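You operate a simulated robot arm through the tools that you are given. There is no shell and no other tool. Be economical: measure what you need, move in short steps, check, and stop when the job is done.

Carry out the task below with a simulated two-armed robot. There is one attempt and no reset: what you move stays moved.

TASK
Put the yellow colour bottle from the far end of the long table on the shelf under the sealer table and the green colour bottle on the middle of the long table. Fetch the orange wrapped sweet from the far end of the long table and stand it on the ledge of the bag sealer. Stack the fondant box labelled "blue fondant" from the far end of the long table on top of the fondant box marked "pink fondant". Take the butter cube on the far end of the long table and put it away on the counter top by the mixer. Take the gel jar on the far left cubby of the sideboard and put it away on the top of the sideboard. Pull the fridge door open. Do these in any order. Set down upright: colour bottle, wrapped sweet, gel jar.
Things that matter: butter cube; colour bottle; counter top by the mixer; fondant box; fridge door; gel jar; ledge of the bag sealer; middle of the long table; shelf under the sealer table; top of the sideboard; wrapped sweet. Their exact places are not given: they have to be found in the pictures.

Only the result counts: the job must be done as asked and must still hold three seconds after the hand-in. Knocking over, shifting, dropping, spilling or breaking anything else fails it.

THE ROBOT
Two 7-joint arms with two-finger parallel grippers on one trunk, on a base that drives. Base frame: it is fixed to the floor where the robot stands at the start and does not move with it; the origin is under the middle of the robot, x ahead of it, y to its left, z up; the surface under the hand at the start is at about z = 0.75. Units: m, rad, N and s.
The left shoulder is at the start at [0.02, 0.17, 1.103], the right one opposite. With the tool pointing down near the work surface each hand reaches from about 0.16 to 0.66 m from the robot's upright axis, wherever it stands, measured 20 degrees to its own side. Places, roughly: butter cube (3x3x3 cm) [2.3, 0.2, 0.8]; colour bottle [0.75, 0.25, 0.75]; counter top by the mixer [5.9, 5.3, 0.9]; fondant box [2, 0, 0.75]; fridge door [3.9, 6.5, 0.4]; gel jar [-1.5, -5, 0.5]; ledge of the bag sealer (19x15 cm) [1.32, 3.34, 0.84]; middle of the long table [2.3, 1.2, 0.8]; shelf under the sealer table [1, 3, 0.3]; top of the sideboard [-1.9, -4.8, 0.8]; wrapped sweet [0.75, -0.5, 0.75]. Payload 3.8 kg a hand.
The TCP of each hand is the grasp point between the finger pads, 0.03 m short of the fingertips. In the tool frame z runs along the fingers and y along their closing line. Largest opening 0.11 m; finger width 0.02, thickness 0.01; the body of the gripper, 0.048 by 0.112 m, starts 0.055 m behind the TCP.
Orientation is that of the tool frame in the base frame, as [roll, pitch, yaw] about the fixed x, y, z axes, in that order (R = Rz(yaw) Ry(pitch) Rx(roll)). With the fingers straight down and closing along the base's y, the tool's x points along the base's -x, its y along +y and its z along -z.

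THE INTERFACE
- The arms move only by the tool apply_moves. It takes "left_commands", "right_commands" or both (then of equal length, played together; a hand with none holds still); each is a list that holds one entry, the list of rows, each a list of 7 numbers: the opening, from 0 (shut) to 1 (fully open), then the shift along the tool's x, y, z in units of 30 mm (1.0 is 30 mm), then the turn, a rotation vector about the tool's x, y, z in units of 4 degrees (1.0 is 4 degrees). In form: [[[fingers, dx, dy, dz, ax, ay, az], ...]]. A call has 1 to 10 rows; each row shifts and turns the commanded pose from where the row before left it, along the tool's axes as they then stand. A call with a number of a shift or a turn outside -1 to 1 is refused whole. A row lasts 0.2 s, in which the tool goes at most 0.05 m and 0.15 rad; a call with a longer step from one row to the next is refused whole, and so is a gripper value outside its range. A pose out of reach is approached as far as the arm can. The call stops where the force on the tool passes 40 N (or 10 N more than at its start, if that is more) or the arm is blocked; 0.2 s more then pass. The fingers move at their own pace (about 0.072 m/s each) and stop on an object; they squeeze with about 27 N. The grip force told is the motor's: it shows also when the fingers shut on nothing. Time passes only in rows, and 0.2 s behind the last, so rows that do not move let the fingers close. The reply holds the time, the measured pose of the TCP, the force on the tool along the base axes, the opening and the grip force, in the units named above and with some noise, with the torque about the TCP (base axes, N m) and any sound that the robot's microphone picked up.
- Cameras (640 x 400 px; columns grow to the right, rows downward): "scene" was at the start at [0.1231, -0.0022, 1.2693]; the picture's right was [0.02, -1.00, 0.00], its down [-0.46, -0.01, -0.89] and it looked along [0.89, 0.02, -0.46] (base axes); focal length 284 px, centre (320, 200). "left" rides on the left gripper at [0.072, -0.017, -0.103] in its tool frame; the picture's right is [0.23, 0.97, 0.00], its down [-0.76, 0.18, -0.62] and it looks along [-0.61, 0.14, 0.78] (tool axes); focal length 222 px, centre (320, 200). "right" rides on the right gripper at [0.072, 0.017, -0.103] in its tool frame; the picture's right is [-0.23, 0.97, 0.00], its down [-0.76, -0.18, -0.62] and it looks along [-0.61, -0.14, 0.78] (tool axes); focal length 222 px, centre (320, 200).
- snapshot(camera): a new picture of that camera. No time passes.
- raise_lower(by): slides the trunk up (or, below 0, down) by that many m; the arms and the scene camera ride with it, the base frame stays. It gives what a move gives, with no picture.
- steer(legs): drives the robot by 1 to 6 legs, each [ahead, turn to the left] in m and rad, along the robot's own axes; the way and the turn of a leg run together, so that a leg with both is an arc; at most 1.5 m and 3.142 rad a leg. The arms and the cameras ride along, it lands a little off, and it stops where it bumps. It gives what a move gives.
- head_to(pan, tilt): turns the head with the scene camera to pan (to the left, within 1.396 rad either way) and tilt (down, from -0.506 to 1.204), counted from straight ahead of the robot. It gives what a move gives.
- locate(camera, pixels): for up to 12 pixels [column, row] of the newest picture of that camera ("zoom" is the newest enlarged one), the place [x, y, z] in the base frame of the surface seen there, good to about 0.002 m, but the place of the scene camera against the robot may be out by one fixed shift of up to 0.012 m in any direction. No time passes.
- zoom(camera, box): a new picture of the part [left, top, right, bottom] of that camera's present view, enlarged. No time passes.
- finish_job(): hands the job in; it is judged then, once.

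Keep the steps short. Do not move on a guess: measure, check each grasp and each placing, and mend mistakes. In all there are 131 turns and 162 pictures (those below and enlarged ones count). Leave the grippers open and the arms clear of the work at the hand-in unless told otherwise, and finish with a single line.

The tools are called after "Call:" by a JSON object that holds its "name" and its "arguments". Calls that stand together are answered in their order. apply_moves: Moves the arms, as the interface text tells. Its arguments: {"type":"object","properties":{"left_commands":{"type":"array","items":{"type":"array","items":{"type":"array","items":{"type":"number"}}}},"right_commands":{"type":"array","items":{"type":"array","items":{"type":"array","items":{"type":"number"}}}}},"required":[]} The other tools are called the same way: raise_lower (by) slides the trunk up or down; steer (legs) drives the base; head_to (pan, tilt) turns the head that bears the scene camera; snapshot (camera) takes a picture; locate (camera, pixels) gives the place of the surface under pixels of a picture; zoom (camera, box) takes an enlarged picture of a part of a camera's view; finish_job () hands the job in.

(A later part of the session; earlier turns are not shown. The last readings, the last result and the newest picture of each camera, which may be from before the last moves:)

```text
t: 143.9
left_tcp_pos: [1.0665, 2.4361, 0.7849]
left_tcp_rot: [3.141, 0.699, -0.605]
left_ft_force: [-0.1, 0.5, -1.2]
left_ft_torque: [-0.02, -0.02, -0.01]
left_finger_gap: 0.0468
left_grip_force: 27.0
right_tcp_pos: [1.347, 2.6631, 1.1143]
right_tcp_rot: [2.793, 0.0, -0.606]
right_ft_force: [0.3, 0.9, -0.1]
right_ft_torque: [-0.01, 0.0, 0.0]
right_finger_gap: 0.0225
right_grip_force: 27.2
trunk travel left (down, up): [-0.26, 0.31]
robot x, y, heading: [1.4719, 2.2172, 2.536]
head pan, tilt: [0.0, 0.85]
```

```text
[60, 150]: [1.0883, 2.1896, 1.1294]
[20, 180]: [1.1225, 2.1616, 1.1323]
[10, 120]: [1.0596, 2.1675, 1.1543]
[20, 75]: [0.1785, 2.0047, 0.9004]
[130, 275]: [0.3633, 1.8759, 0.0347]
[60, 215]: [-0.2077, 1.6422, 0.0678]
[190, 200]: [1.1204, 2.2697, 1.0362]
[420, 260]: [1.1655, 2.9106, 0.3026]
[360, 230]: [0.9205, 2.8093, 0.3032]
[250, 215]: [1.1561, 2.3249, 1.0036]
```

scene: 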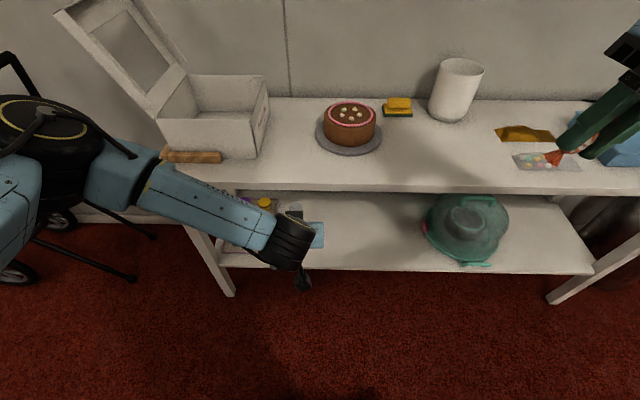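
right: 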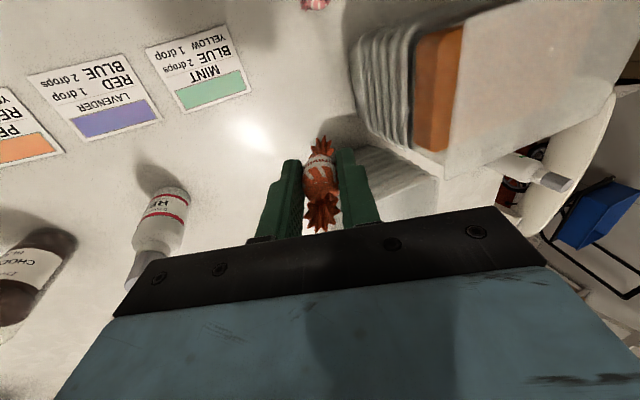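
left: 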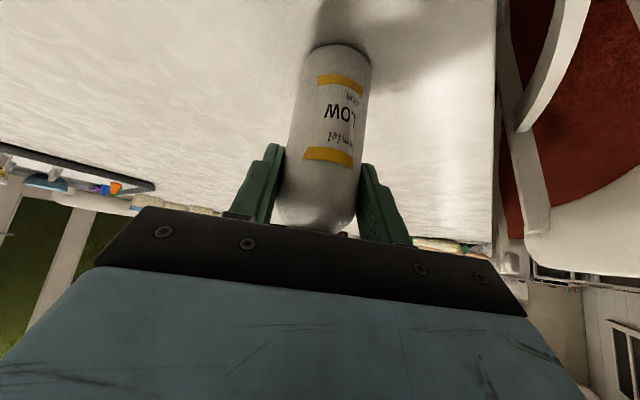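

No conflict. Lower the rest and ease forward 0.12 m.

Call:
{"name": "raise_lower", "arguments": {"by": -0.26}}

Call:
{"name": "steer", "arguments": {"legs": [[0.12, 0]]}}

Call:
{"name": "snapshot", "arguments": {"camera": "left"}}

Call:
{"name": "snapshot", "arguments": {"camera": "scene"}}

```text
t: 146.5
left_tcp_pos: [1.0663, 2.4361, 0.5258]
left_tcp_rot: [3.141, 0.699, -0.605]
left_ft_force: [-0.5, 0.8, -1.3]
left_ft_torque: [0.02, -0.01, 0.01]
left_finger_gap: 0.0469
left_grip_force: 26.7
right_tcp_pos: [1.3477, 2.6626, 0.8558]
right_tcp_rot: [2.793, 0.0, -0.606]
right_ft_force: [-0.1, 0.5, 0.2]
right_ft_torque: [0.0, -0.01, -0.02]
right_finger_gap: 0.0225
right_grip_force: 27.0
trunk travel left (down, up): [0.0, 0.57]
robot x, y, heading: [1.4676, 2.2163, 2.534]
head pan, tilt: [0.0, 0.85]
```

```text
t: 147.8
left_tcp_pos: [0.9688, 2.5041, 0.5265]
left_tcp_rot: [-3.141, 0.699, -0.605]
left_ft_force: [-0.4, 0.0, -1.1]
left_ft_torque: [-0.01, 0.0, 0.01]
left_finger_gap: 0.0465
left_grip_force: 27.1
right_tcp_pos: [1.2495, 2.7309, 0.8547]
right_tcp_rot: [2.792, 0.001, -0.604]
right_ft_force: [-0.2, -0.4, -1.2]
right_ft_torque: [-0.01, 0.01, 0.0]
right_finger_gap: 0.0227
right_grip_force: 27.0
trunk travel left (down, up): [0.0, 0.57]
robot x, y, heading: [1.3693, 2.2886, 2.536]
head pan, tilt: [0.0, 0.85]
```

```text
103 pictures are left
```

left: 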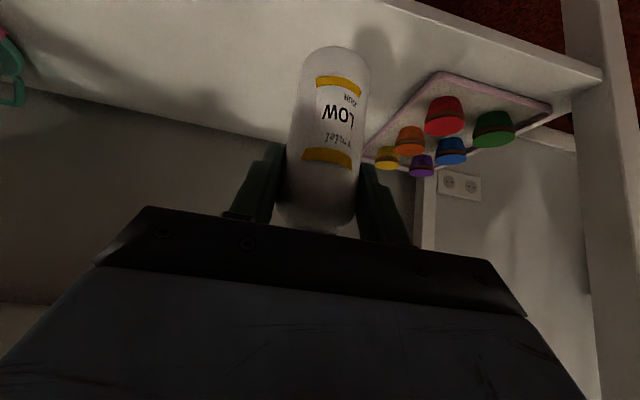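

```text
102 pictures are left
```

scene: 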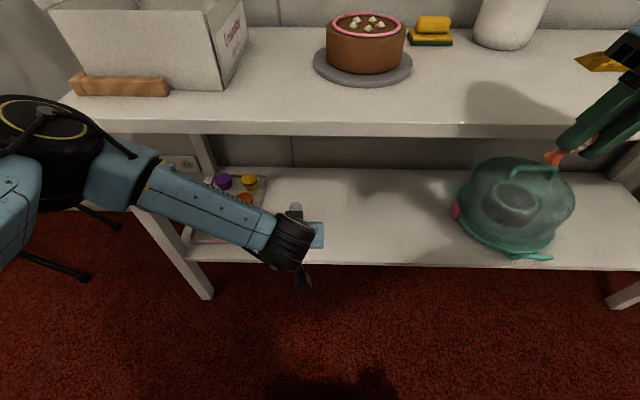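

The pot tray is close to the bottle. Measure with the hand camera.

Call:
{"name": "locate", "arguments": {"camera": "left", "pixels": [[200, 60], [250, 40], [385, 20], [440, 75], [375, 150], [400, 110], [395, 135], [440, 118], [150, 80]]}}

```text
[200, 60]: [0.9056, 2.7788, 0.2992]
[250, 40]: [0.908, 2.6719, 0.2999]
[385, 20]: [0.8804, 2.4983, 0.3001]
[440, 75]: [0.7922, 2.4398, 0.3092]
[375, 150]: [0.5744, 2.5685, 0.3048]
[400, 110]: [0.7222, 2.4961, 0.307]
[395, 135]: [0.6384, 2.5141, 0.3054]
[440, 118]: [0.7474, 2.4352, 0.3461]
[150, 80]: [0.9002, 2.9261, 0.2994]
```

Shelf z = 0.300, tray edge 12 cm away. Move in and down to ~5 mm above the shelf.

Call:
{"name": "apply_moves", "arguments": {"left_commands": [[[0, 0.059, 0, 0.81, 0, 0, 0], [0, 0.059, 0, 0.81, 0, 0, 0], [0, 0.059, 0, 0.81, 0, 0, 0], [0, 0.059, 0, 0.81, 0, 0, 0], [0, 0.059, 0, 0.81, 0, 0, 0], [0, 0.059, 0, 0.81, 0, 0, 0], [0, 0.059, 0, 0.81, 0, 0, 0]]]}}

Call:
{"name": "snapshot", "arguments": {"camera": "left"}}

```text
t: 149.4
left_tcp_pos: [0.8861, 2.5604, 0.3868]
left_tcp_rot: [3.141, 0.697, -0.606]
left_ft_force: [0.7, 0.8, -0.6]
left_ft_torque: [0.0, -0.03, 0.0]
left_finger_gap: 0.0464
left_grip_force: 26.8
right_tcp_pos: [1.2485, 2.7309, 0.8552]
right_tcp_rot: [2.791, 0.0, -0.604]
right_ft_force: [0.4, -0.7, -0.2]
right_ft_torque: [-0.01, -0.03, -0.01]
right_finger_gap: 0.0224
right_grip_force: 26.7
trunk travel left (down, up): [0.0, 0.57]
robot x, y, heading: [1.3734, 2.2851, 2.54]
head pan, tilt: [0.0, 0.85]
```

```text
101 pictures are left
```

left: 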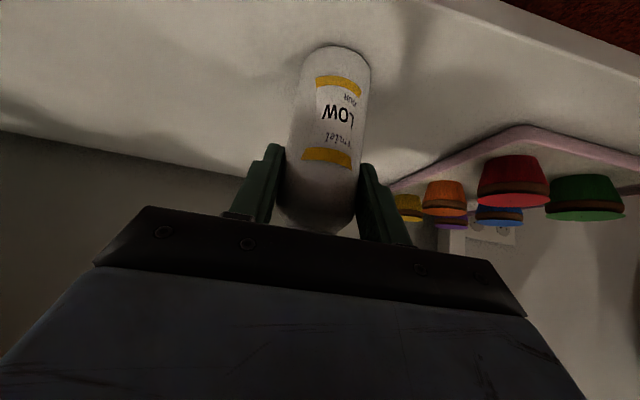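

Set down (last 4 mm), open, and retreat along the tool.

Call:
{"name": "apply_moves", "arguments": {"left_commands": [[[0, 0.06, 0, 0.07, 0, 0, 0], [0, 0.06, 0, 0.07, 0, 0, 0], [0, 0, 0, 0, 0, 0, 0]]]}}

Call:
{"name": "apply_moves", "arguments": {"left_commands": [[[0.3, 0, 0, 0, 0, 0, 0], [0.7, 0, 0, 0, 0, 0, 0], [0.7, 0, 0, 0, 0, 0, 0], [0.7, 0, 0, -0.5, 0, 0, 0], [0.7, 0, 0, -0.8, 0, 0, 0], [0.7, 0, 0, -1, 0, 0, 0], [0.7, 0, 0, -1, 0, 0, 0], [0.7, 0, 0, -1, 0, 0, 0]]]}}

Call:
{"name": "snapshot", "arguments": {"camera": "left"}}

```text
t: 150.2
left_tcp_pos: [0.8837, 2.5613, 0.3837]
left_tcp_rot: [-3.141, 0.704, -0.605]
left_ft_force: [2.5, -2.0, 19.9]
left_ft_torque: [-0.07, -0.04, -0.01]
left_finger_gap: 0.0466
left_grip_force: 27.6
right_tcp_pos: [1.2491, 2.7306, 0.8561]
right_tcp_rot: [2.794, 0.002, -0.602]
right_ft_force: [0.2, 0.3, -0.8]
right_ft_torque: [-0.02, -0.03, 0.0]
right_finger_gap: 0.0226
right_grip_force: 26.8
trunk travel left (down, up): [0.0, 0.57]
robot x, y, heading: [1.3725, 2.28, 2.541]
head pan, tilt: [0.0, 0.85]
```

```text
t: 152.0
left_tcp_pos: [0.9539, 2.5139, 0.48]
left_tcp_rot: [3.14, 0.698, -0.604]
left_ft_force: [0.3, 0.7, 1.1]
left_ft_torque: [0.01, -0.01, -0.04]
left_finger_gap: 0.077
left_grip_force: 0.0
right_tcp_pos: [1.2494, 2.7305, 0.8546]
right_tcp_rot: [2.791, 0.0, -0.603]
right_ft_force: [-0.8, 0.5, 0.1]
right_ft_torque: [0.0, 0.0, -0.01]
right_finger_gap: 0.0226
right_grip_force: 27.2
trunk travel left (down, up): [0.0, 0.57]
robot x, y, heading: [1.3728, 2.2867, 2.541]
head pan, tilt: [0.0, 0.85]
```

```text
100 pictures are left
```

left: 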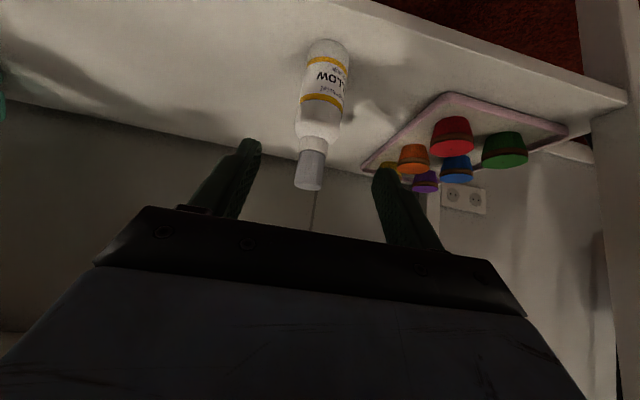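

Yellow stands on the shelf. Back out, raise, shift along to the sealer, and rotate the right hand about the vertical so its lean points away from the lever.

Call:
{"name": "steer", "arguments": {"legs": [[-0.14, 0]]}}

Call:
{"name": "raise_lower", "arguments": {"by": 0.32}}

Call:
{"name": "apply_moves", "arguments": {"right_commands": [[[0, 0, 0, 0, 0, -0.344, 0.939], [0, 0, 0, 0, 0, -0.344, 0.939], [0, 0, 0, 0, 0, -0.344, 0.939], [0, 0, 0, 0, 0, -0.344, 0.939], [0, 0, 0, 0, 0, -0.344, 0.939], [0, 0, 0, 0, 0, -0.344, 0.939], [0, 0, 0, 0, 0, -0.344, 0.939], [0, 0, 0, 0, 0, -0.344, 0.939], [0, 0, 0, 0, 0, -0.344, 0.939], [0, 0, 0, 0, 0, -0.344, 0.939]]]}}

Call:
{"name": "steer", "arguments": {"legs": [[0, -1.567], [0.6, 0], [0, 1.571]]}}

Call:
{"name": "head_to", "arguments": {"pan": 0.0, "tilt": 0.75}}

Call:
{"name": "snapshot", "arguments": {"camera": "scene"}}

```text
t: 153.3
left_tcp_pos: [1.068, 2.4356, 0.4807]
left_tcp_rot: [3.142, 0.697, -0.605]
left_ft_force: [-0.6, 0.8, 1.2]
left_ft_torque: [0.02, 0.02, 0.0]
left_finger_gap: 0.077
left_grip_force: 0.0
right_tcp_pos: [1.3609, 2.6535, 0.8553]
right_tcp_rot: [2.793, 0.001, -0.606]
right_ft_force: [-0.3, 0.9, -0.8]
right_ft_torque: [0.01, -0.01, -0.03]
right_finger_gap: 0.0223
right_grip_force: 27.1
trunk travel left (down, up): [0.0, 0.57]
robot x, y, heading: [1.4872, 2.2056, 2.536]
head pan, tilt: [0.0, 0.85]
```

```text
t: 156.5
left_tcp_pos: [1.0672, 2.4355, 0.7997]
left_tcp_rot: [3.14, 0.699, -0.603]
left_ft_force: [0.4, 0.7, 0.0]
left_ft_torque: [-0.01, 0.0, 0.02]
left_finger_gap: 0.0771
left_grip_force: 0.1
right_tcp_pos: [1.3628, 2.653, 1.175]
right_tcp_rot: [2.793, -0.001, -0.604]
right_ft_force: [0.5, -0.2, -0.8]
right_ft_torque: [-0.01, 0.02, -0.02]
right_finger_gap: 0.0222
right_grip_force: 27.2
trunk travel left (down, up): [-0.32, 0.25]
robot x, y, heading: [1.4836, 2.2067, 2.539]
head pan, tilt: [0.0, 0.85]
```

```text
t: 158.7
left_tcp_pos: [1.0679, 2.4359, 0.7983]
left_tcp_rot: [-3.141, 0.698, -0.604]
left_ft_force: [0.3, 0.7, -0.1]
left_ft_torque: [0.01, 0.0, -0.04]
left_finger_gap: 0.0771
left_grip_force: 0.0
right_tcp_pos: [1.3622, 2.6521, 1.1751]
right_tcp_rot: [2.792, 0.001, -1.305]
right_ft_force: [-0.8, 0.2, -1.2]
right_ft_torque: [-0.01, 0.0, -0.04]
right_finger_gap: 0.0225
right_grip_force: 26.8
trunk travel left (down, up): [-0.32, 0.25]
robot x, y, heading: [1.4842, 2.2034, 2.544]
head pan, tilt: [0.0, 0.85]
```

```text
t: 169.7
left_tcp_pos: [1.4129, 2.9247, 0.8005]
left_tcp_rot: [-3.141, 0.697, -0.605]
left_ft_force: [0.2, 0.7, -0.3]
left_ft_torque: [-0.02, 0.0, 0.0]
left_finger_gap: 0.0772
left_grip_force: 0.1
right_tcp_pos: [1.7085, 3.1407, 1.1756]
right_tcp_rot: [2.792, 0.001, -1.303]
right_ft_force: [-0.5, 0.0, -1.3]
right_ft_torque: [-0.02, 0.01, 0.04]
right_finger_gap: 0.0224
right_grip_force: 26.5
trunk travel left (down, up): [-0.32, 0.25]
robot x, y, heading: [1.8308, 2.6896, 2.535]
head pan, tilt: [0.0, 0.85]
```

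```text
t: 170.4
left_tcp_pos: [1.4136, 2.9245, 0.7997]
left_tcp_rot: [3.141, 0.698, -0.606]
left_ft_force: [-0.2, -0.5, 0.6]
left_ft_torque: [-0.02, 0.0, 0.03]
left_finger_gap: 0.0768
left_grip_force: 0.0
right_tcp_pos: [1.7085, 3.1412, 1.1754]
right_tcp_rot: [2.792, 0.0, -1.304]
right_ft_force: [-0.2, -1.2, 0.1]
right_ft_torque: [0.01, 0.03, 0.02]
right_finger_gap: 0.0226
right_grip_force: 27.4
trunk travel left (down, up): [-0.32, 0.25]
robot x, y, heading: [1.8285, 2.693, 2.539]
head pan, tilt: [0.0, 0.75]
```

```text
99 pictures are left
```

scene: 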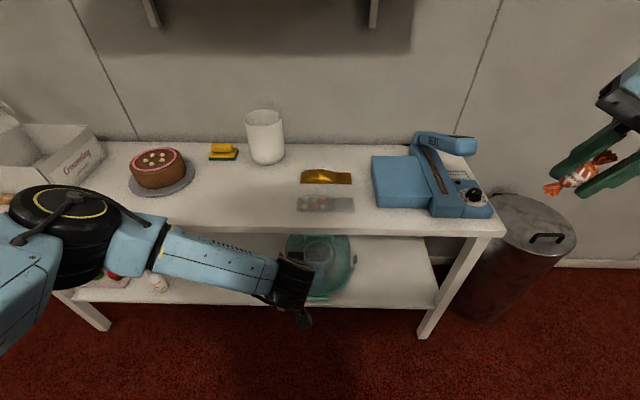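

Hand has rotated 40°. Measure the ledge, lift the left hand clear, and ease forward.

Call:
{"name": "locate", "arguments": {"camera": "scene", "pixels": [[374, 160], [410, 162], [380, 195], [420, 195], [395, 178], [430, 140], [465, 145], [420, 145], [345, 20], [400, 232]]}}

Call:
{"name": "apply_moves", "arguments": {"left_commands": [[[0.7, -0.644, 0, -0.765, 0, 0, 0], [0.7, -0.644, 0, -0.765, 0, 0, 0], [0.7, -0.644, 0, -0.765, 0, 0, 0], [0.7, -0.644, 0, -0.765, 0, 0, 0], [0.7, -0.644, 0, -0.765, 0, 0, 0], [0.7, -0.644, 0, -0.765, 0, 0, 0]]]}}

Call:
{"name": "steer", "arguments": {"legs": [[0.13, 0]]}}

Call:
{"name": "snapshot", "arguments": {"camera": "right"}}

```text
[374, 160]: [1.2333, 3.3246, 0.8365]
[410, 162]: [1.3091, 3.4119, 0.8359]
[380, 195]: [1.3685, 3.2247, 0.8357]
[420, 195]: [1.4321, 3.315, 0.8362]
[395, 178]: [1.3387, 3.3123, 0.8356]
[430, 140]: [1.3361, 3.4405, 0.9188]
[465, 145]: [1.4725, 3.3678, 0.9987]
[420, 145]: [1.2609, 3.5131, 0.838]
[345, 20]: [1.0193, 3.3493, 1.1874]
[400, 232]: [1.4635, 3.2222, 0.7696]
```

```text
t: 171.8
left_tcp_pos: [1.4125, 2.9254, 0.9804]
left_tcp_rot: [3.141, 0.699, -0.604]
left_ft_force: [-0.1, 0.2, 0.4]
left_ft_torque: [0.0, 0.01, 0.01]
left_finger_gap: 0.0768
left_grip_force: 0.0
right_tcp_pos: [1.7083, 3.1423, 1.174]
right_tcp_rot: [2.792, 0.001, -1.305]
right_ft_force: [-0.4, 0.1, 0.1]
right_ft_torque: [-0.02, 0.03, 0.0]
right_finger_gap: 0.0224
right_grip_force: 26.8
trunk travel left (down, up): [-0.32, 0.25]
robot x, y, heading: [1.8313, 2.7007, 2.537]
head pan, tilt: [0.0, 0.75]
```

```text
t: 173.1
left_tcp_pos: [1.3053, 2.9991, 0.9795]
left_tcp_rot: [3.141, 0.697, -0.606]
left_ft_force: [-0.7, 0.7, -0.2]
left_ft_torque: [0.03, 0.03, -0.03]
left_finger_gap: 0.077
left_grip_force: 0.0
right_tcp_pos: [1.6015, 3.2151, 1.1739]
right_tcp_rot: [2.792, 0.002, -1.306]
right_ft_force: [0.3, 0.6, -0.3]
right_ft_torque: [-0.01, -0.07, 0.02]
right_finger_gap: 0.0226
right_grip_force: 27.0
trunk travel left (down, up): [-0.32, 0.25]
robot x, y, heading: [1.7248, 2.7723, 2.534]
head pan, tilt: [0.0, 0.75]
```

```text
98 pictures are left
```

right: 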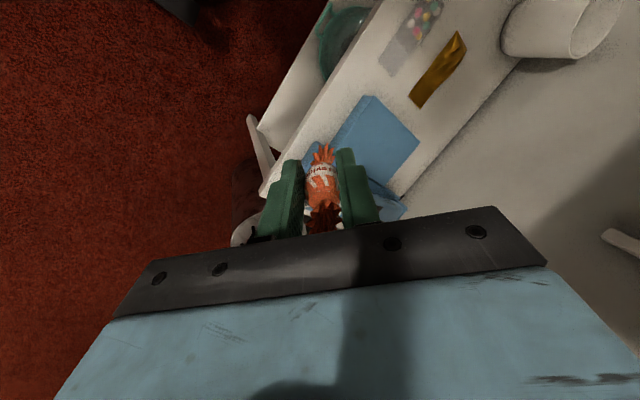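

Call:
{"name": "locate", "arguments": {"camera": "right", "pixels": [[369, 97], [417, 142], [385, 135], [333, 138], [360, 125], [380, 180], [322, 150]]}}

```text
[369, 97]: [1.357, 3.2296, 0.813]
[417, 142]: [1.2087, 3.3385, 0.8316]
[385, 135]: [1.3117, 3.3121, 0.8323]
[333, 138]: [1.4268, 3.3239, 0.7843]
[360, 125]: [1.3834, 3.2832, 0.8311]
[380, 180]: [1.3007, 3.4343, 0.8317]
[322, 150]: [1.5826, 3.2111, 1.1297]
```

Ledge z=0.832 by the hand camera. Move above it (target (1.325, 3.298)), 12 cm high.

Call:
{"name": "apply_moves", "arguments": {"right_commands": [[[0, -0.509, 0.568, 0.825, 0, 0, 0], [0, -0.509, 0.568, 0.825, 0, 0, 0], [0, -0.509, 0.568, 0.825, 0, 0, 0], [0, -0.509, 0.568, 0.825, 0, 0, 0], [0, -0.509, 0.568, 0.825, 0, 0, 0], [0, -0.509, 0.568, 0.825, 0, 0, 0], [0, -0.509, 0.568, 0.825, 0, 0, 0], [0, -0.509, 0.568, 0.825, 0, 0, 0], [0, -0.509, 0.568, 0.825, 0, 0, 0], [0, -0.509, 0.568, 0.825, 0, 0, 0]]]}}

Call:
{"name": "snapshot", "arguments": {"camera": "right"}}

Call:
{"name": "snapshot", "arguments": {"camera": "scene"}}

```text
t: 175.3
left_tcp_pos: [1.3062, 2.9985, 0.9796]
left_tcp_rot: [3.141, 0.699, -0.606]
left_ft_force: [0.7, 0.1, 0.0]
left_ft_torque: [-0.03, -0.02, -0.01]
left_finger_gap: 0.0771
left_grip_force: 0.0
right_tcp_pos: [1.3237, 3.2985, 0.9994]
right_tcp_rot: [2.794, 0.001, -1.305]
right_ft_force: [-0.5, 0.0, -0.6]
right_ft_torque: [-0.01, -0.01, 0.02]
right_finger_gap: 0.0225
right_grip_force: 26.8
trunk travel left (down, up): [-0.32, 0.25]
robot x, y, heading: [1.7208, 2.7707, 2.535]
head pan, tilt: [0.0, 0.75]
```

```text
97 pictures are left
```

right: 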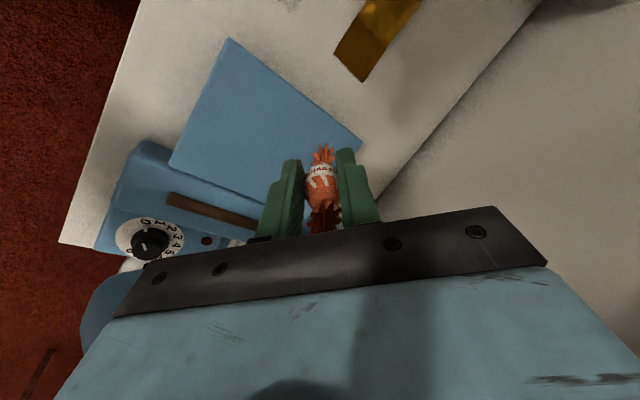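

```text
96 pictures are left
```

scene: 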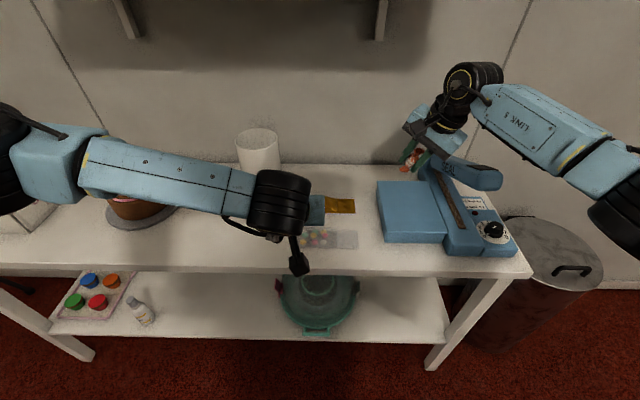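

Call:
{"name": "locate", "arguments": {"camera": "right", "pixels": [[232, 45], [355, 145], [176, 165], [240, 130], [250, 205]]}}

Call:
{"name": "zoom", "arguments": {"camera": "scene", "box": [360, 50, 560, 270]}}

Call:
{"name": "locate", "arguments": {"camera": "scene", "pixels": [[430, 163], [460, 172], [495, 180], [445, 140], [412, 158], [430, 130], [455, 115]]}}

```text
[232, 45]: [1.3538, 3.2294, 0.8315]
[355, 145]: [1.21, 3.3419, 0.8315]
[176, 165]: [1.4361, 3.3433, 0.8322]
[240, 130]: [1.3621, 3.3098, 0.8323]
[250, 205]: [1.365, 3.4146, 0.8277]
```

```text
1.82 times, centred on (460, 160) of scene
```

zoom: 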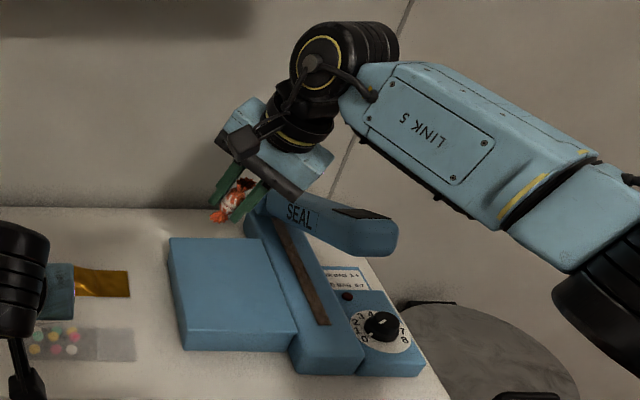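

```text
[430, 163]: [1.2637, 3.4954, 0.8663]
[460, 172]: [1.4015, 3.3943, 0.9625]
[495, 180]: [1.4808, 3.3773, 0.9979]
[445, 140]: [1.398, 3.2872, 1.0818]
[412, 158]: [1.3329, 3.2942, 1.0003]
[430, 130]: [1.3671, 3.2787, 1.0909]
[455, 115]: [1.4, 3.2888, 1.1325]
```

Target is well inside the ledge, lever clear. Lower to just above, then touch.

Call:
{"name": "apply_moves", "arguments": {"right_commands": [[[0, 0, -0.263, 0.72, 0, 0, 0], [0, 0, -0.263, 0.72, 0, 0, 0], [0, 0, -0.263, 0.72, 0, 0, 0], [0, 0, -0.263, 0.72, 0, 0, 0], [0, 0, -0.263, 0.72, 0, 0, 0]]]}}

Call:
{"name": "apply_moves", "arguments": {"right_commands": [[[0, 0, -0.023, 0.063, 0, 0, 0], [0, 0, -0.023, 0.063, 0, 0, 0]]]}}

Call:
{"name": "snapshot", "arguments": {"camera": "right"}}

Call:
{"name": "zoom", "arguments": {"camera": "scene", "box": [360, 100, 500, 240]}}

```text
t: 176.5
left_tcp_pos: [1.3058, 2.9994, 0.9785]
left_tcp_rot: [3.141, 0.698, -0.606]
left_ft_force: [-0.4, 0.3, -0.2]
left_ft_torque: [0.0, 0.05, 0.03]
left_finger_gap: 0.0768
left_grip_force: 0.1
right_tcp_pos: [1.3259, 3.2984, 0.8848]
right_tcp_rot: [2.793, 0.003, -1.306]
right_ft_force: [0.7, 0.1, 0.2]
right_ft_torque: [0.03, 0.04, 0.01]
right_finger_gap: 0.0225
right_grip_force: 26.7
trunk travel left (down, up): [-0.32, 0.25]
robot x, y, heading: [1.7251, 2.7681, 2.529]
head pan, tilt: [0.0, 0.75]
```

```text
t: 177.1
left_tcp_pos: [1.306, 2.9988, 0.9799]
left_tcp_rot: [3.14, 0.698, -0.605]
left_ft_force: [0.7, 0.1, 0.7]
left_ft_torque: [0.0, -0.02, 0.0]
left_finger_gap: 0.077
left_grip_force: 0.0
right_tcp_pos: [1.3262, 3.2988, 0.8816]
right_tcp_rot: [2.793, 0.003, -1.306]
right_ft_force: [0.2, -0.2, -0.3]
right_ft_torque: [-0.02, 0.04, 0.0]
right_finger_gap: 0.0225
right_grip_force: 27.0
trunk travel left (down, up): [-0.32, 0.25]
robot x, y, heading: [1.7198, 2.7656, 2.532]
head pan, tilt: [0.0, 0.75]
```

```text
94 pictures are left
```

right: 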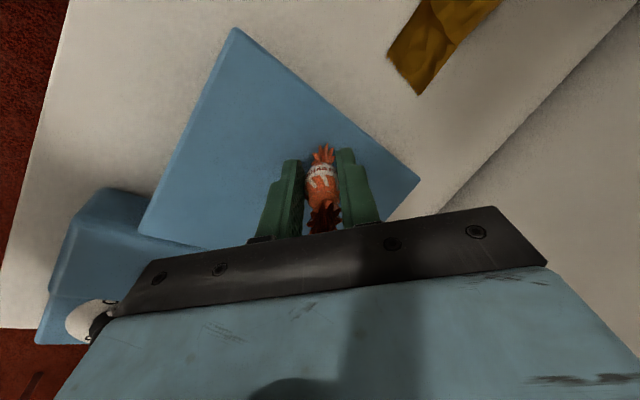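

```text
2.86 times, centred on (430, 170) of scene
```

zoom: 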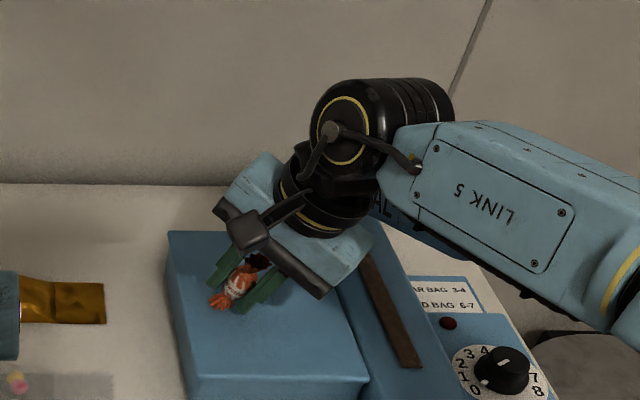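

The sweet aligned itself with the finger pads on closing, so it now leans 20° with the tool. I'll lift a little and straighten the tool to vertical.

Call:
{"name": "apply_moves", "arguments": {"right_commands": [[[0, 0, -0.257, -0.705, 0, 0, 0], [0, 0, 0.257, -0.705, 0, 0, 0], [0, 0, 0, 0, 1, 0, 0], [0, 0, 0, 0, 1, 0, 0], [0, 0, 0, 0, 1, 0, 0], [0, 0, 0, 0, 1, 0, 0], [0, 0, 0, 0, 1, 0, 0]]]}}

Call:
{"name": "snapshot", "arguments": {"camera": "right"}}

Call:
{"name": "zoom", "arguments": {"camera": "scene", "box": [360, 100, 500, 240]}}

```text
t: 178.7
left_tcp_pos: [1.3056, 2.9989, 0.9785]
left_tcp_rot: [3.141, 0.698, -0.606]
left_ft_force: [0.1, 0.6, 0.0]
left_ft_torque: [0.01, 0.0, 0.03]
left_finger_gap: 0.0769
left_grip_force: 0.1
right_tcp_pos: [1.3398, 3.3026, 0.9221]
right_tcp_rot: [-3.141, 0.002, -1.305]
right_ft_force: [0.7, 0.3, 0.0]
right_ft_torque: [-0.04, 0.0, 0.02]
right_finger_gap: 0.0224
right_grip_force: 27.7
trunk travel left (down, up): [-0.32, 0.25]
robot x, y, heading: [1.7237, 2.7698, 2.539]
head pan, tilt: [0.0, 0.75]
```

```text
92 pictures are left
```

right: 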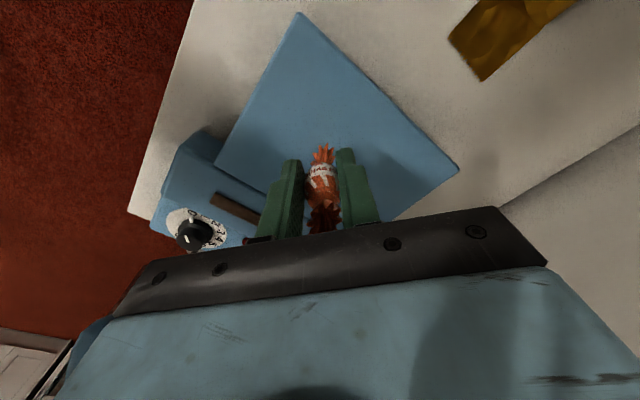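

```text
2.86 times, centred on (430, 170) of scene
```

zoom: 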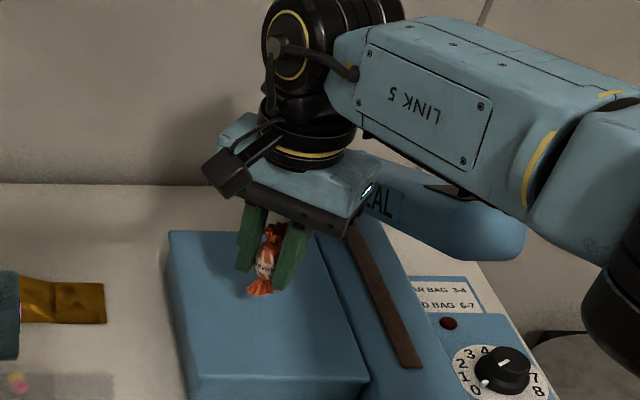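

Vertical now. Check link-5 clearance over the lever and the sweet's bottom height.

Call:
{"name": "locate", "arguments": {"camera": "zoom", "pixels": [[385, 135], [450, 170], [500, 210], [420, 185], [470, 205], [262, 288], [272, 235], [268, 262]]}}

Call:
{"name": "locate", "arguments": {"camera": "right", "pixels": [[322, 150], [320, 165], [324, 188]]}}

```text
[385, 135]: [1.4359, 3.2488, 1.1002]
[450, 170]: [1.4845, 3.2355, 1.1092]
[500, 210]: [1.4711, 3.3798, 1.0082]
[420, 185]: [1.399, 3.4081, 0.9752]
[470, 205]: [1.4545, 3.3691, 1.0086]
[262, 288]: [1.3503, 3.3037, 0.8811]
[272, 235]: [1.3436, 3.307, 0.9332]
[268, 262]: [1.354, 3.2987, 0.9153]
```

```text
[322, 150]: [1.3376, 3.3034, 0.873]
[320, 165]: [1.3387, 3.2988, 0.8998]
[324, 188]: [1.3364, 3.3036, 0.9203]
```

Lower 36 mm, then creep 1.5 mm steps watching the force.

Call:
{"name": "apply_moves", "arguments": {"right_commands": [[[0, 0, 0, 0.6, 0, 0, 0], [0, 0, 0, 0.6, 0, 0, 0]]]}}

Call:
{"name": "apply_moves", "arguments": {"right_commands": [[[0, 0, 0, 0.05, 0, 0, 0], [0, 0, 0, 0.05, 0, 0, 0]]]}}

Call:
{"name": "apply_moves", "arguments": {"right_commands": [[[0, 0, 0, 0.05, 0, 0, 0]]]}}

Call:
{"name": "zoom", "arguments": {"camera": "scene", "box": [380, 120, 480, 220]}}

```text
t: 179.3
left_tcp_pos: [1.3062, 2.999, 0.9786]
left_tcp_rot: [-3.14, 0.697, -0.605]
left_ft_force: [-0.8, -0.2, 0.2]
left_ft_torque: [0.03, 0.04, 0.0]
left_finger_gap: 0.0769
left_grip_force: 0.0
right_tcp_pos: [1.34, 3.304, 0.8842]
right_tcp_rot: [-3.141, 0.003, -1.306]
right_ft_force: [0.0, 0.1, -1.2]
right_ft_torque: [0.0, -0.01, 0.01]
right_finger_gap: 0.0225
right_grip_force: 27.1
trunk travel left (down, up): [-0.32, 0.25]
robot x, y, heading: [1.7216, 2.7698, 2.537]
head pan, tilt: [0.0, 0.75]
```

```text
t: 179.9
left_tcp_pos: [1.3073, 2.9988, 0.979]
left_tcp_rot: [3.141, 0.696, -0.606]
left_ft_force: [0.2, 1.1, 0.2]
left_ft_torque: [-0.03, 0.02, -0.01]
left_finger_gap: 0.077
left_grip_force: 0.0
right_tcp_pos: [1.3393, 3.303, 0.882]
right_tcp_rot: [-3.141, 0.002, -1.305]
right_ft_force: [-0.3, -0.4, 0.0]
right_ft_torque: [0.01, 0.0, 0.03]
right_finger_gap: 0.0227
right_grip_force: 27.0
trunk travel left (down, up): [-0.32, 0.25]
robot x, y, heading: [1.7263, 2.7705, 2.538]
head pan, tilt: [0.0, 0.75]
```

```text
t: 180.3
left_tcp_pos: [1.3067, 2.9997, 0.9805]
left_tcp_rot: [3.141, 0.699, -0.605]
left_ft_force: [-0.1, 0.2, 0.3]
left_ft_torque: [-0.02, -0.02, 0.0]
left_finger_gap: 0.0769
left_grip_force: 0.1
right_tcp_pos: [1.3391, 3.304, 0.8817]
right_tcp_rot: [3.141, 0.004, -1.307]
right_ft_force: [0.5, 0.3, 6.0]
right_ft_torque: [0.04, 0.01, 0.01]
right_finger_gap: 0.0224
right_grip_force: 26.7
trunk travel left (down, up): [-0.32, 0.25]
robot x, y, heading: [1.7231, 2.7644, 2.533]
head pan, tilt: [0.0, 0.75]
```

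```text
4.00 times, centred on (430, 170) of scene
```

zoom: 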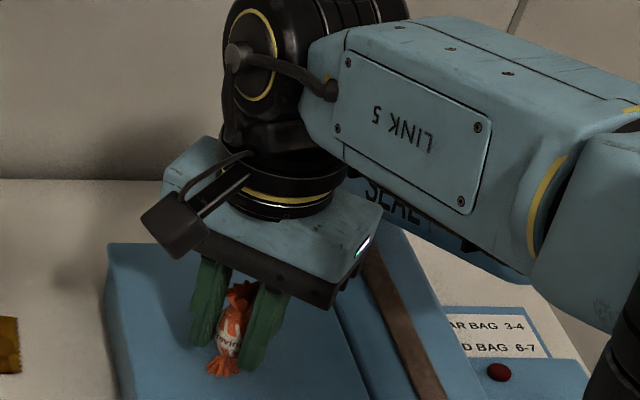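

Contact (6 N), sweet vertical. Open gently and rise straight up.

Call:
{"name": "apply_moves", "arguments": {"right_commands": [[[0.25, 0, 0, 0, 0, 0, 0], [0.35, 0, 0, 0, 0, 0, 0], [0.45, 0, 0, 0, 0, 0, 0], [0.45, 0, 0, 0, 0, 0, 0]]]}}

Call:
{"name": "zoom", "arguments": {"camera": "scene", "box": [380, 120, 480, 220]}}

Call:
{"name": "apply_moves", "arguments": {"right_commands": [[[0.45, 0, 0, -0.5, 0, 0, 0], [0.45, 0, 0, -1, 0, 0, 0], [0.45, 0, 0, -1, 0, 0, 0], [0.45, 0, 0, -1, 0, 0, 0], [0.45, 0, 0, -1, 0, 0, 0], [0.45, 0, 0, -1, 0, 0, 0]]]}}

Call:
{"name": "snapshot", "arguments": {"camera": "right"}}

```text
t: 181.3
left_tcp_pos: [1.3051, 2.9995, 0.9796]
left_tcp_rot: [-3.142, 0.697, -0.606]
left_ft_force: [-0.4, -0.6, 0.2]
left_ft_torque: [-0.01, -0.01, -0.01]
left_finger_gap: 0.0772
left_grip_force: 0.1
right_tcp_pos: [1.3391, 3.3021, 0.8815]
right_tcp_rot: [3.142, 0.001, -1.305]
right_ft_force: [0.1, -0.1, 1.1]
right_ft_torque: [-0.03, 0.02, 0.01]
right_finger_gap: 0.0496
right_grip_force: 0.1
trunk travel left (down, up): [-0.32, 0.25]
robot x, y, heading: [1.7222, 2.771, 2.538]
head pan, tilt: [0.0, 0.75]
```

```text
4.00 times, centred on (430, 170) of scene
```

zoom: 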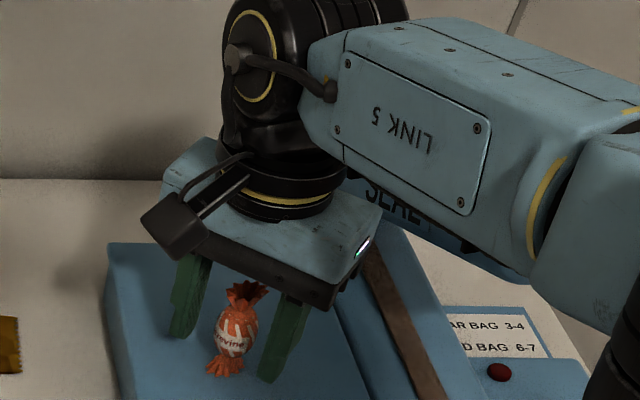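

```text
t: 182.7
left_tcp_pos: [1.3056, 2.9999, 0.9802]
left_tcp_rot: [-3.141, 0.698, -0.606]
left_ft_force: [0.5, -0.1, -0.8]
left_ft_torque: [0.0, 0.04, 0.0]
left_finger_gap: 0.0767
left_grip_force: 0.1
right_tcp_pos: [1.3411, 3.3021, 1.0446]
right_tcp_rot: [3.141, 0.002, -1.305]
right_ft_force: [-0.9, -0.2, 0.5]
right_ft_torque: [0.01, -0.01, 0.0]
right_finger_gap: 0.0495
right_grip_force: 0.1
trunk travel left (down, up): [-0.32, 0.25]
robot x, y, heading: [1.7266, 2.7729, 2.531]
head pan, tilt: [0.0, 0.75]
```

```text
88 pictures are left
```

right: 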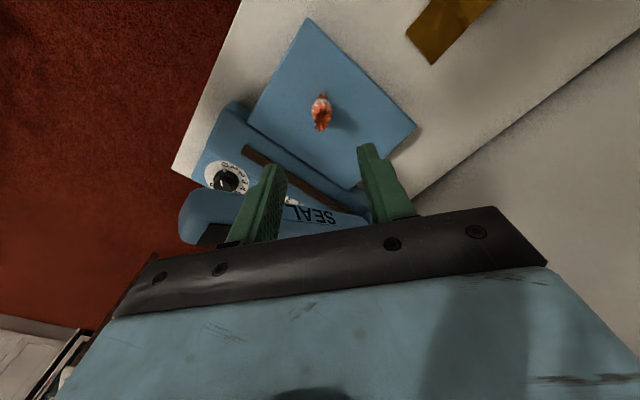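

Sweet stands on the ledge. Rise, back out, and reverse down the aisle to the starting spot for the green bottle; I'll yaw the left tool 32° so it comes in beside the chair.

Call:
{"name": "apply_moves", "arguments": {"right_commands": [[[0.45, 0, 0, -1, 0, 0, 0], [0.45, 0, 0, -1, 0, 0, 0], [0.45, 0, 0, -1, 0, 0, 0], [0.45, 0, 0, -1, 0, 0, 0]]]}}

Call:
{"name": "steer", "arguments": {"legs": [[-0.15, 0]]}}

Call:
{"name": "raise_lower", "arguments": {"by": 0.1}}

Call:
{"name": "steer", "arguments": {"legs": [[0, -1.557], [-1.1, 0], [-1.1, 0], [-1.05, 0], [0, -1.12]]}}

Call:
{"name": "apply_moves", "arguments": {"left_commands": [[[0.7, 0, 0, 0, -0.644, 0, -0.765], [0.7, 0, 0, 0, -0.644, 0, -0.765], [0.7, 0, 0, 0, -0.644, 0, -0.765], [0.7, 0, 0, 0, -0.644, 0, -0.765], [0.7, 0, 0, 0, -0.644, 0, -0.765], [0.7, 0, 0, 0, -0.644, 0, -0.765], [0.7, 0, 0, 0, -0.644, 0, -0.765], [0.7, 0, 0, 0, -0.644, 0, -0.765]]]}}

Call:
{"name": "head_to", "arguments": {"pan": 0.0, "tilt": 0.85}}

Call:
{"name": "snapshot", "arguments": {"camera": "scene"}}

```text
t: 183.9
left_tcp_pos: [1.3023, 3.001, 0.9786]
left_tcp_rot: [-3.139, 0.693, -0.605]
left_ft_force: [-1.6, 0.5, -0.4]
left_ft_torque: [-0.01, -0.06, -0.01]
left_finger_gap: 0.077
left_grip_force: 0.2
right_tcp_pos: [1.345, 3.2961, 1.0905]
right_tcp_rot: [-3.055, -0.09, -1.303]
right_ft_force: [-0.6, 0.0, -1.4]
right_ft_torque: [-0.06, -0.09, -0.01]
right_finger_gap: 0.0494
right_grip_force: 0.2
trunk travel left (down, up): [-0.32, 0.25]
robot x, y, heading: [1.7254, 2.7686, 2.535]
head pan, tilt: [0.0, 0.75]
stopped in row 4 (right hand): the arm was blocked; the commanded pose is now the measured one
```

```text
t: 185.3
left_tcp_pos: [1.4299, 2.9127, 0.98]
left_tcp_rot: [-3.141, 0.698, -0.603]
left_ft_force: [0.5, -0.3, 0.4]
left_ft_torque: [-0.04, -0.01, -0.04]
left_finger_gap: 0.0772
left_grip_force: 0.1
right_tcp_pos: [1.4719, 3.2085, 1.0922]
right_tcp_rot: [-3.057, -0.087, -1.303]
right_ft_force: [-0.1, -0.1, -1.0]
right_ft_torque: [0.01, 0.01, -0.01]
right_finger_gap: 0.0495
right_grip_force: 0.1
trunk travel left (down, up): [-0.32, 0.25]
robot x, y, heading: [1.8477, 2.6832, 2.535]
head pan, tilt: [0.0, 0.75]
```

```text
t: 186.6
left_tcp_pos: [1.4293, 2.9133, 1.0797]
left_tcp_rot: [-3.142, 0.698, -0.605]
left_ft_force: [0.6, 0.2, 1.1]
left_ft_torque: [0.04, -0.03, -0.01]
left_finger_gap: 0.0769
left_grip_force: 0.1
right_tcp_pos: [1.471, 3.2098, 1.1917]
right_tcp_rot: [-3.058, -0.087, -1.301]
right_ft_force: [0.1, 0.0, -0.4]
right_ft_torque: [0.0, 0.0, -0.02]
right_finger_gap: 0.0494
right_grip_force: 0.0
trunk travel left (down, up): [-0.42, 0.15]
robot x, y, heading: [1.8516, 2.684, 2.54]
head pan, tilt: [0.0, 0.75]
```

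```text
t: 209.1
left_tcp_pos: [0.5032, -0.0232, 1.0793]
left_tcp_rot: [3.14, 0.699, 3.027]
left_ft_force: [-0.7, 0.5, 0.8]
left_ft_torque: [-0.02, -0.04, -0.02]
left_finger_gap: 0.077
left_grip_force: 0.0
right_tcp_pos: [0.6041, -0.3043, 1.1918]
right_tcp_rot: [-3.059, -0.088, 2.331]
right_ft_force: [0.2, 0.3, 0.2]
right_ft_torque: [0.01, -0.02, 0.03]
right_finger_gap: 0.0498
right_grip_force: 0.0
trunk travel left (down, up): [-0.42, 0.15]
robot x, y, heading: [0.0249, -0.0195, -0.113]
head pan, tilt: [0.0, 0.75]
```

```text
t: 210.9
left_tcp_pos: [0.5031, -0.0228, 1.0791]
left_tcp_rot: [3.14, 0.698, -2.696]
left_ft_force: [-0.5, -0.2, -0.6]
left_ft_torque: [0.0, 0.0, -0.02]
left_finger_gap: 0.077
left_grip_force: 0.0
right_tcp_pos: [0.6045, -0.3041, 1.1908]
right_tcp_rot: [-3.058, -0.088, 2.33]
right_ft_force: [-0.3, -0.2, -0.6]
right_ft_torque: [0.03, -0.02, -0.04]
right_finger_gap: 0.0497
right_grip_force: 0.1
trunk travel left (down, up): [-0.42, 0.15]
robot x, y, heading: [0.0278, -0.0156, -0.116]
head pan, tilt: [0.0, 0.75]
```

```text
t: 211.6
left_tcp_pos: [0.5034, -0.0217, 1.0796]
left_tcp_rot: [3.139, 0.7, -2.7]
left_ft_force: [0.1, 0.6, -0.3]
left_ft_torque: [-0.02, 0.02, -0.01]
left_finger_gap: 0.0768
left_grip_force: 0.0
right_tcp_pos: [0.6042, -0.3036, 1.1908]
right_tcp_rot: [-3.058, -0.086, 2.33]
right_ft_force: [-1.2, -0.2, 0.0]
right_ft_torque: [0.0, 0.0, 0.0]
right_finger_gap: 0.0497
right_grip_force: 0.0
trunk travel left (down, up): [-0.42, 0.15]
robot x, y, heading: [0.0253, -0.0172, -0.116]
head pan, tilt: [0.0, 0.85]
```

```text
87 pictures are left
```

scene: 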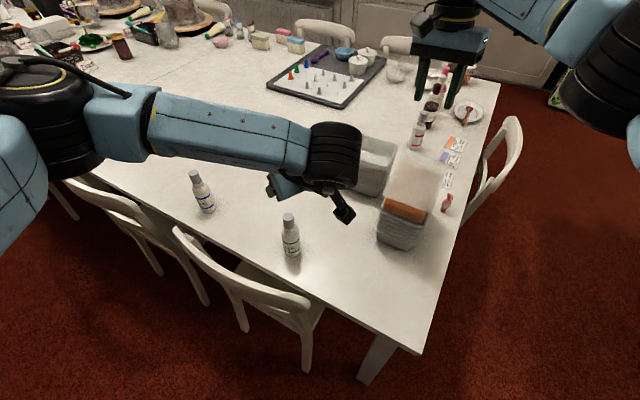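

The right wrist touched the wall shelf while rising; I'll check the sweet and boxes when passing. Now measure the green bottle.

Call:
{"name": "locate", "arguments": {"camera": "scene", "pixels": [[288, 217], [291, 245], [290, 232], [309, 305], [180, 232], [342, 208]]}}

Call:
{"name": "snapshot", "arguments": {"camera": "left"}}

```text
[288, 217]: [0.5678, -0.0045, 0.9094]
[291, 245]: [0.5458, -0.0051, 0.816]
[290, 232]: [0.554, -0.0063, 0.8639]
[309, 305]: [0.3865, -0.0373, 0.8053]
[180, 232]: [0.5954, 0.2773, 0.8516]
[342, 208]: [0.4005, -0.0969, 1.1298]
```

```text
86 pictures are left
```

left: 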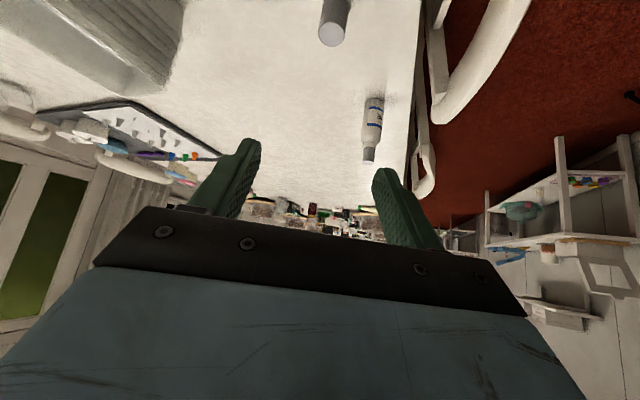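

Call:
{"name": "locate", "arguments": {"camera": "left", "pixels": [[333, 32], [338, 12]]}}

Call:
{"name": "raise_lower", "arguments": {"by": -0.1}}

Call:
{"name": "apply_moves", "arguments": {"left_commands": [[[0.7, 0.75, -0.155, 0.03, 0, 0, 0], [0.7, 0.75, -0.155, 0.03, 0, 0, 0]]]}}

Call:
{"name": "snapshot", "arguments": {"camera": "left"}}

Call:
{"name": "snapshot", "arguments": {"camera": "scene"}}

```text
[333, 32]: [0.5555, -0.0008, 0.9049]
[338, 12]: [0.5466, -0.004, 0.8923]
```

```text
t: 212.9
left_tcp_pos: [0.5034, -0.0231, 0.9794]
left_tcp_rot: [3.14, 0.699, -2.699]
left_ft_force: [0.4, 0.2, -0.7]
left_ft_torque: [-0.03, -0.02, -0.02]
left_finger_gap: 0.0772
left_grip_force: 0.1
right_tcp_pos: [0.6042, -0.3047, 1.0918]
right_tcp_rot: [-3.057, -0.087, 2.331]
right_ft_force: [-0.2, -0.4, 1.2]
right_ft_torque: [0.02, 0.0, 0.01]
right_finger_gap: 0.0496
right_grip_force: 0.0
trunk travel left (down, up): [-0.32, 0.25]
robot x, y, heading: [0.0289, -0.0174, -0.117]
head pan, tilt: [0.0, 0.85]
```

```text
t: 213.5
left_tcp_pos: [0.4756, -0.0457, 0.9496]
left_tcp_rot: [3.14, 0.698, -2.699]
left_ft_force: [0.1, -0.8, 0.9]
left_ft_torque: [-0.01, 0.03, 0.0]
left_finger_gap: 0.077
left_grip_force: 0.0
right_tcp_pos: [0.604, -0.3047, 1.0921]
right_tcp_rot: [-3.058, -0.087, 2.33]
right_ft_force: [0.3, 0.2, -0.4]
right_ft_torque: [0.01, -0.03, 0.01]
right_finger_gap: 0.0494
right_grip_force: 0.1
trunk travel left (down, up): [-0.32, 0.25]
robot x, y, heading: [0.0292, -0.0127, -0.113]
head pan, tilt: [0.0, 0.85]
```

```text
85 pictures are left
```

left: 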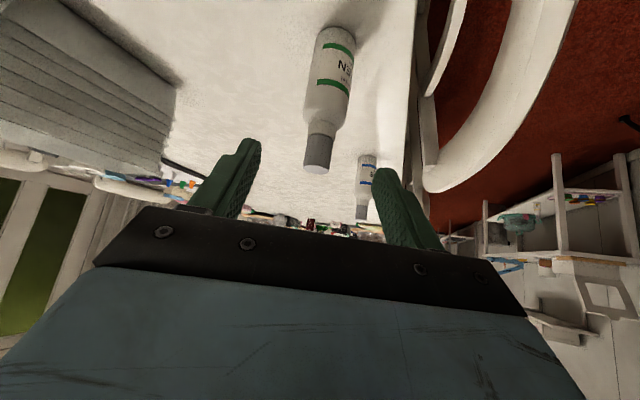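

```text
84 pictures are left
```

scene: 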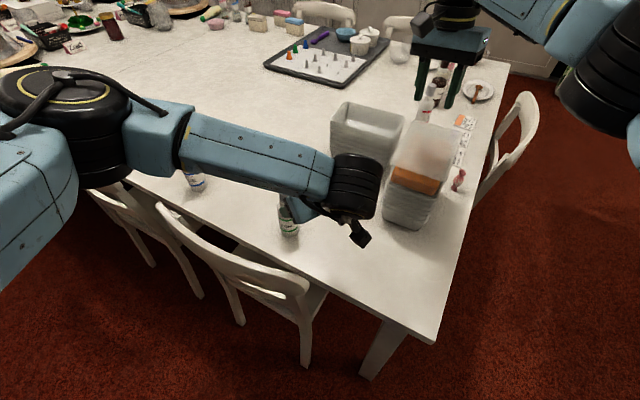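

Same alignment as with the yellow bottle. Approach and close.

Call:
{"name": "apply_moves", "arguments": {"left_commands": [[[0.7, 0, 0, 0.83, 0, 0, 0], [0.7, 0, 0, 0.83, 0, 0, 0], [0.7, 0, 0, 0.83, 0, 0, 0], [0.7, 0, 0, 0.83, 0, 0, 0], [0.7, 0, 0, 0.83, 0, 0, 0], [0.7, 0, 0, 0.7, 0, 0, 0], [0, 0, 0, 0, 0, 0, 0], [0, 0, 0, 0, 0, 0, 0], [0, 0, 0, 0, 0, 0, 0]]]}}

Call:
{"name": "snapshot", "arguments": {"camera": "left"}}

Call:
{"name": "raise_lower", "arguments": {"by": 0.25}}

```text
t: 215.5
left_tcp_pos: [0.5617, -0.0075, 0.8363]
left_tcp_rot: [3.14, 0.698, -2.699]
left_ft_force: [0.0, -0.4, -0.3]
left_ft_torque: [0.0, -0.1, 0.01]
left_finger_gap: 0.047
left_grip_force: 26.3
right_tcp_pos: [0.6055, -0.3053, 1.0912]
right_tcp_rot: [-3.057, -0.087, 2.331]
right_ft_force: [0.4, -0.6, 0.2]
right_ft_torque: [-0.02, 0.0, 0.04]
right_finger_gap: 0.0494
right_grip_force: 0.0
trunk travel left (down, up): [-0.32, 0.25]
robot x, y, heading: [0.0253, -0.0143, -0.114]
head pan, tilt: [0.0, 0.85]
```

```text
83 pictures are left
```

left: 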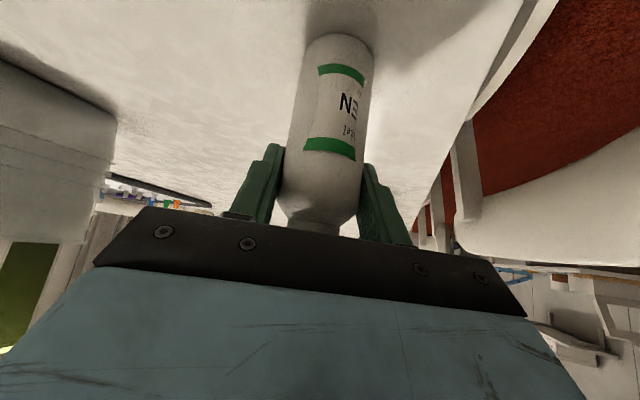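

```text
t: 218.1
left_tcp_pos: [0.5619, -0.0053, 1.0873]
left_tcp_rot: [3.14, 0.697, -2.697]
left_ft_force: [-0.4, 0.8, -1.1]
left_ft_torque: [-0.02, 0.03, 0.03]
left_finger_gap: 0.0468
left_grip_force: 26.6
right_tcp_pos: [0.6049, -0.3034, 1.3409]
right_tcp_rot: [-3.058, -0.089, 2.331]
right_ft_force: [0.0, -0.4, 0.2]
right_ft_torque: [-0.02, 0.02, -0.01]
right_finger_gap: 0.0495
right_grip_force: 0.1
trunk travel left (down, up): [-0.57, 0.0]
robot x, y, heading: [0.0241, -0.0163, -0.121]
head pan, tilt: [0.0, 0.85]
```

Green held. Drive down the aisle to the gap beside the table middle, and look.

Call:
{"name": "steer", "arguments": {"legs": [[0, 1.09], [1.45, 0], [0, -1.571]]}}

Call:
{"name": "head_to", "arguments": {"pan": 0.1, "tilt": 0.8}}

Call:
{"name": "snapshot", "arguments": {"camera": "scene"}}

```text
t: 231.8
left_tcp_pos: [1.3272, 0.9444, 1.0873]
left_tcp_rot: [3.139, 0.697, 3.102]
left_ft_force: [-0.4, -0.2, -2.1]
left_ft_torque: [0.01, 0.0, -0.01]
left_finger_gap: 0.0465
left_grip_force: 27.2
right_tcp_pos: [1.2285, 0.6601, 1.3418]
right_tcp_rot: [-3.058, -0.087, 1.846]
right_ft_force: [-0.1, -0.2, 0.0]
right_ft_torque: [0.02, 0.01, 0.01]
right_finger_gap: 0.0493
right_grip_force: 0.0
trunk travel left (down, up): [-0.57, 0.0]
robot x, y, heading: [0.8462, 1.1836, -0.601]
head pan, tilt: [0.0, 0.85]
```

```text
t: 232.5
left_tcp_pos: [1.3286, 0.9444, 1.0871]
left_tcp_rot: [3.139, 0.698, 3.103]
left_ft_force: [-0.1, -0.1, -1.9]
left_ft_torque: [0.01, 0.02, 0.01]
left_finger_gap: 0.0467
left_grip_force: 26.8
right_tcp_pos: [1.2277, 0.6606, 1.3418]
right_tcp_rot: [-3.057, -0.088, 1.846]
right_ft_force: [0.3, -0.1, -0.1]
right_ft_torque: [-0.01, 0.02, 0.02]
right_finger_gap: 0.0495
right_grip_force: 0.1
trunk travel left (down, up): [-0.57, 0.0]
robot x, y, heading: [0.8471, 1.1819, -0.598]
head pan, tilt: [0.099, 0.799]
```

```text
82 pictures are left
```

scene: 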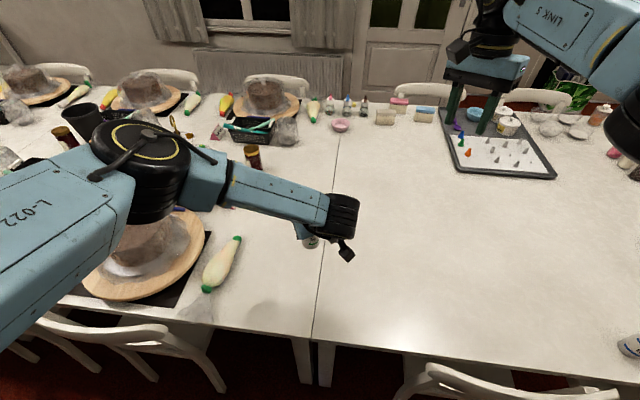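

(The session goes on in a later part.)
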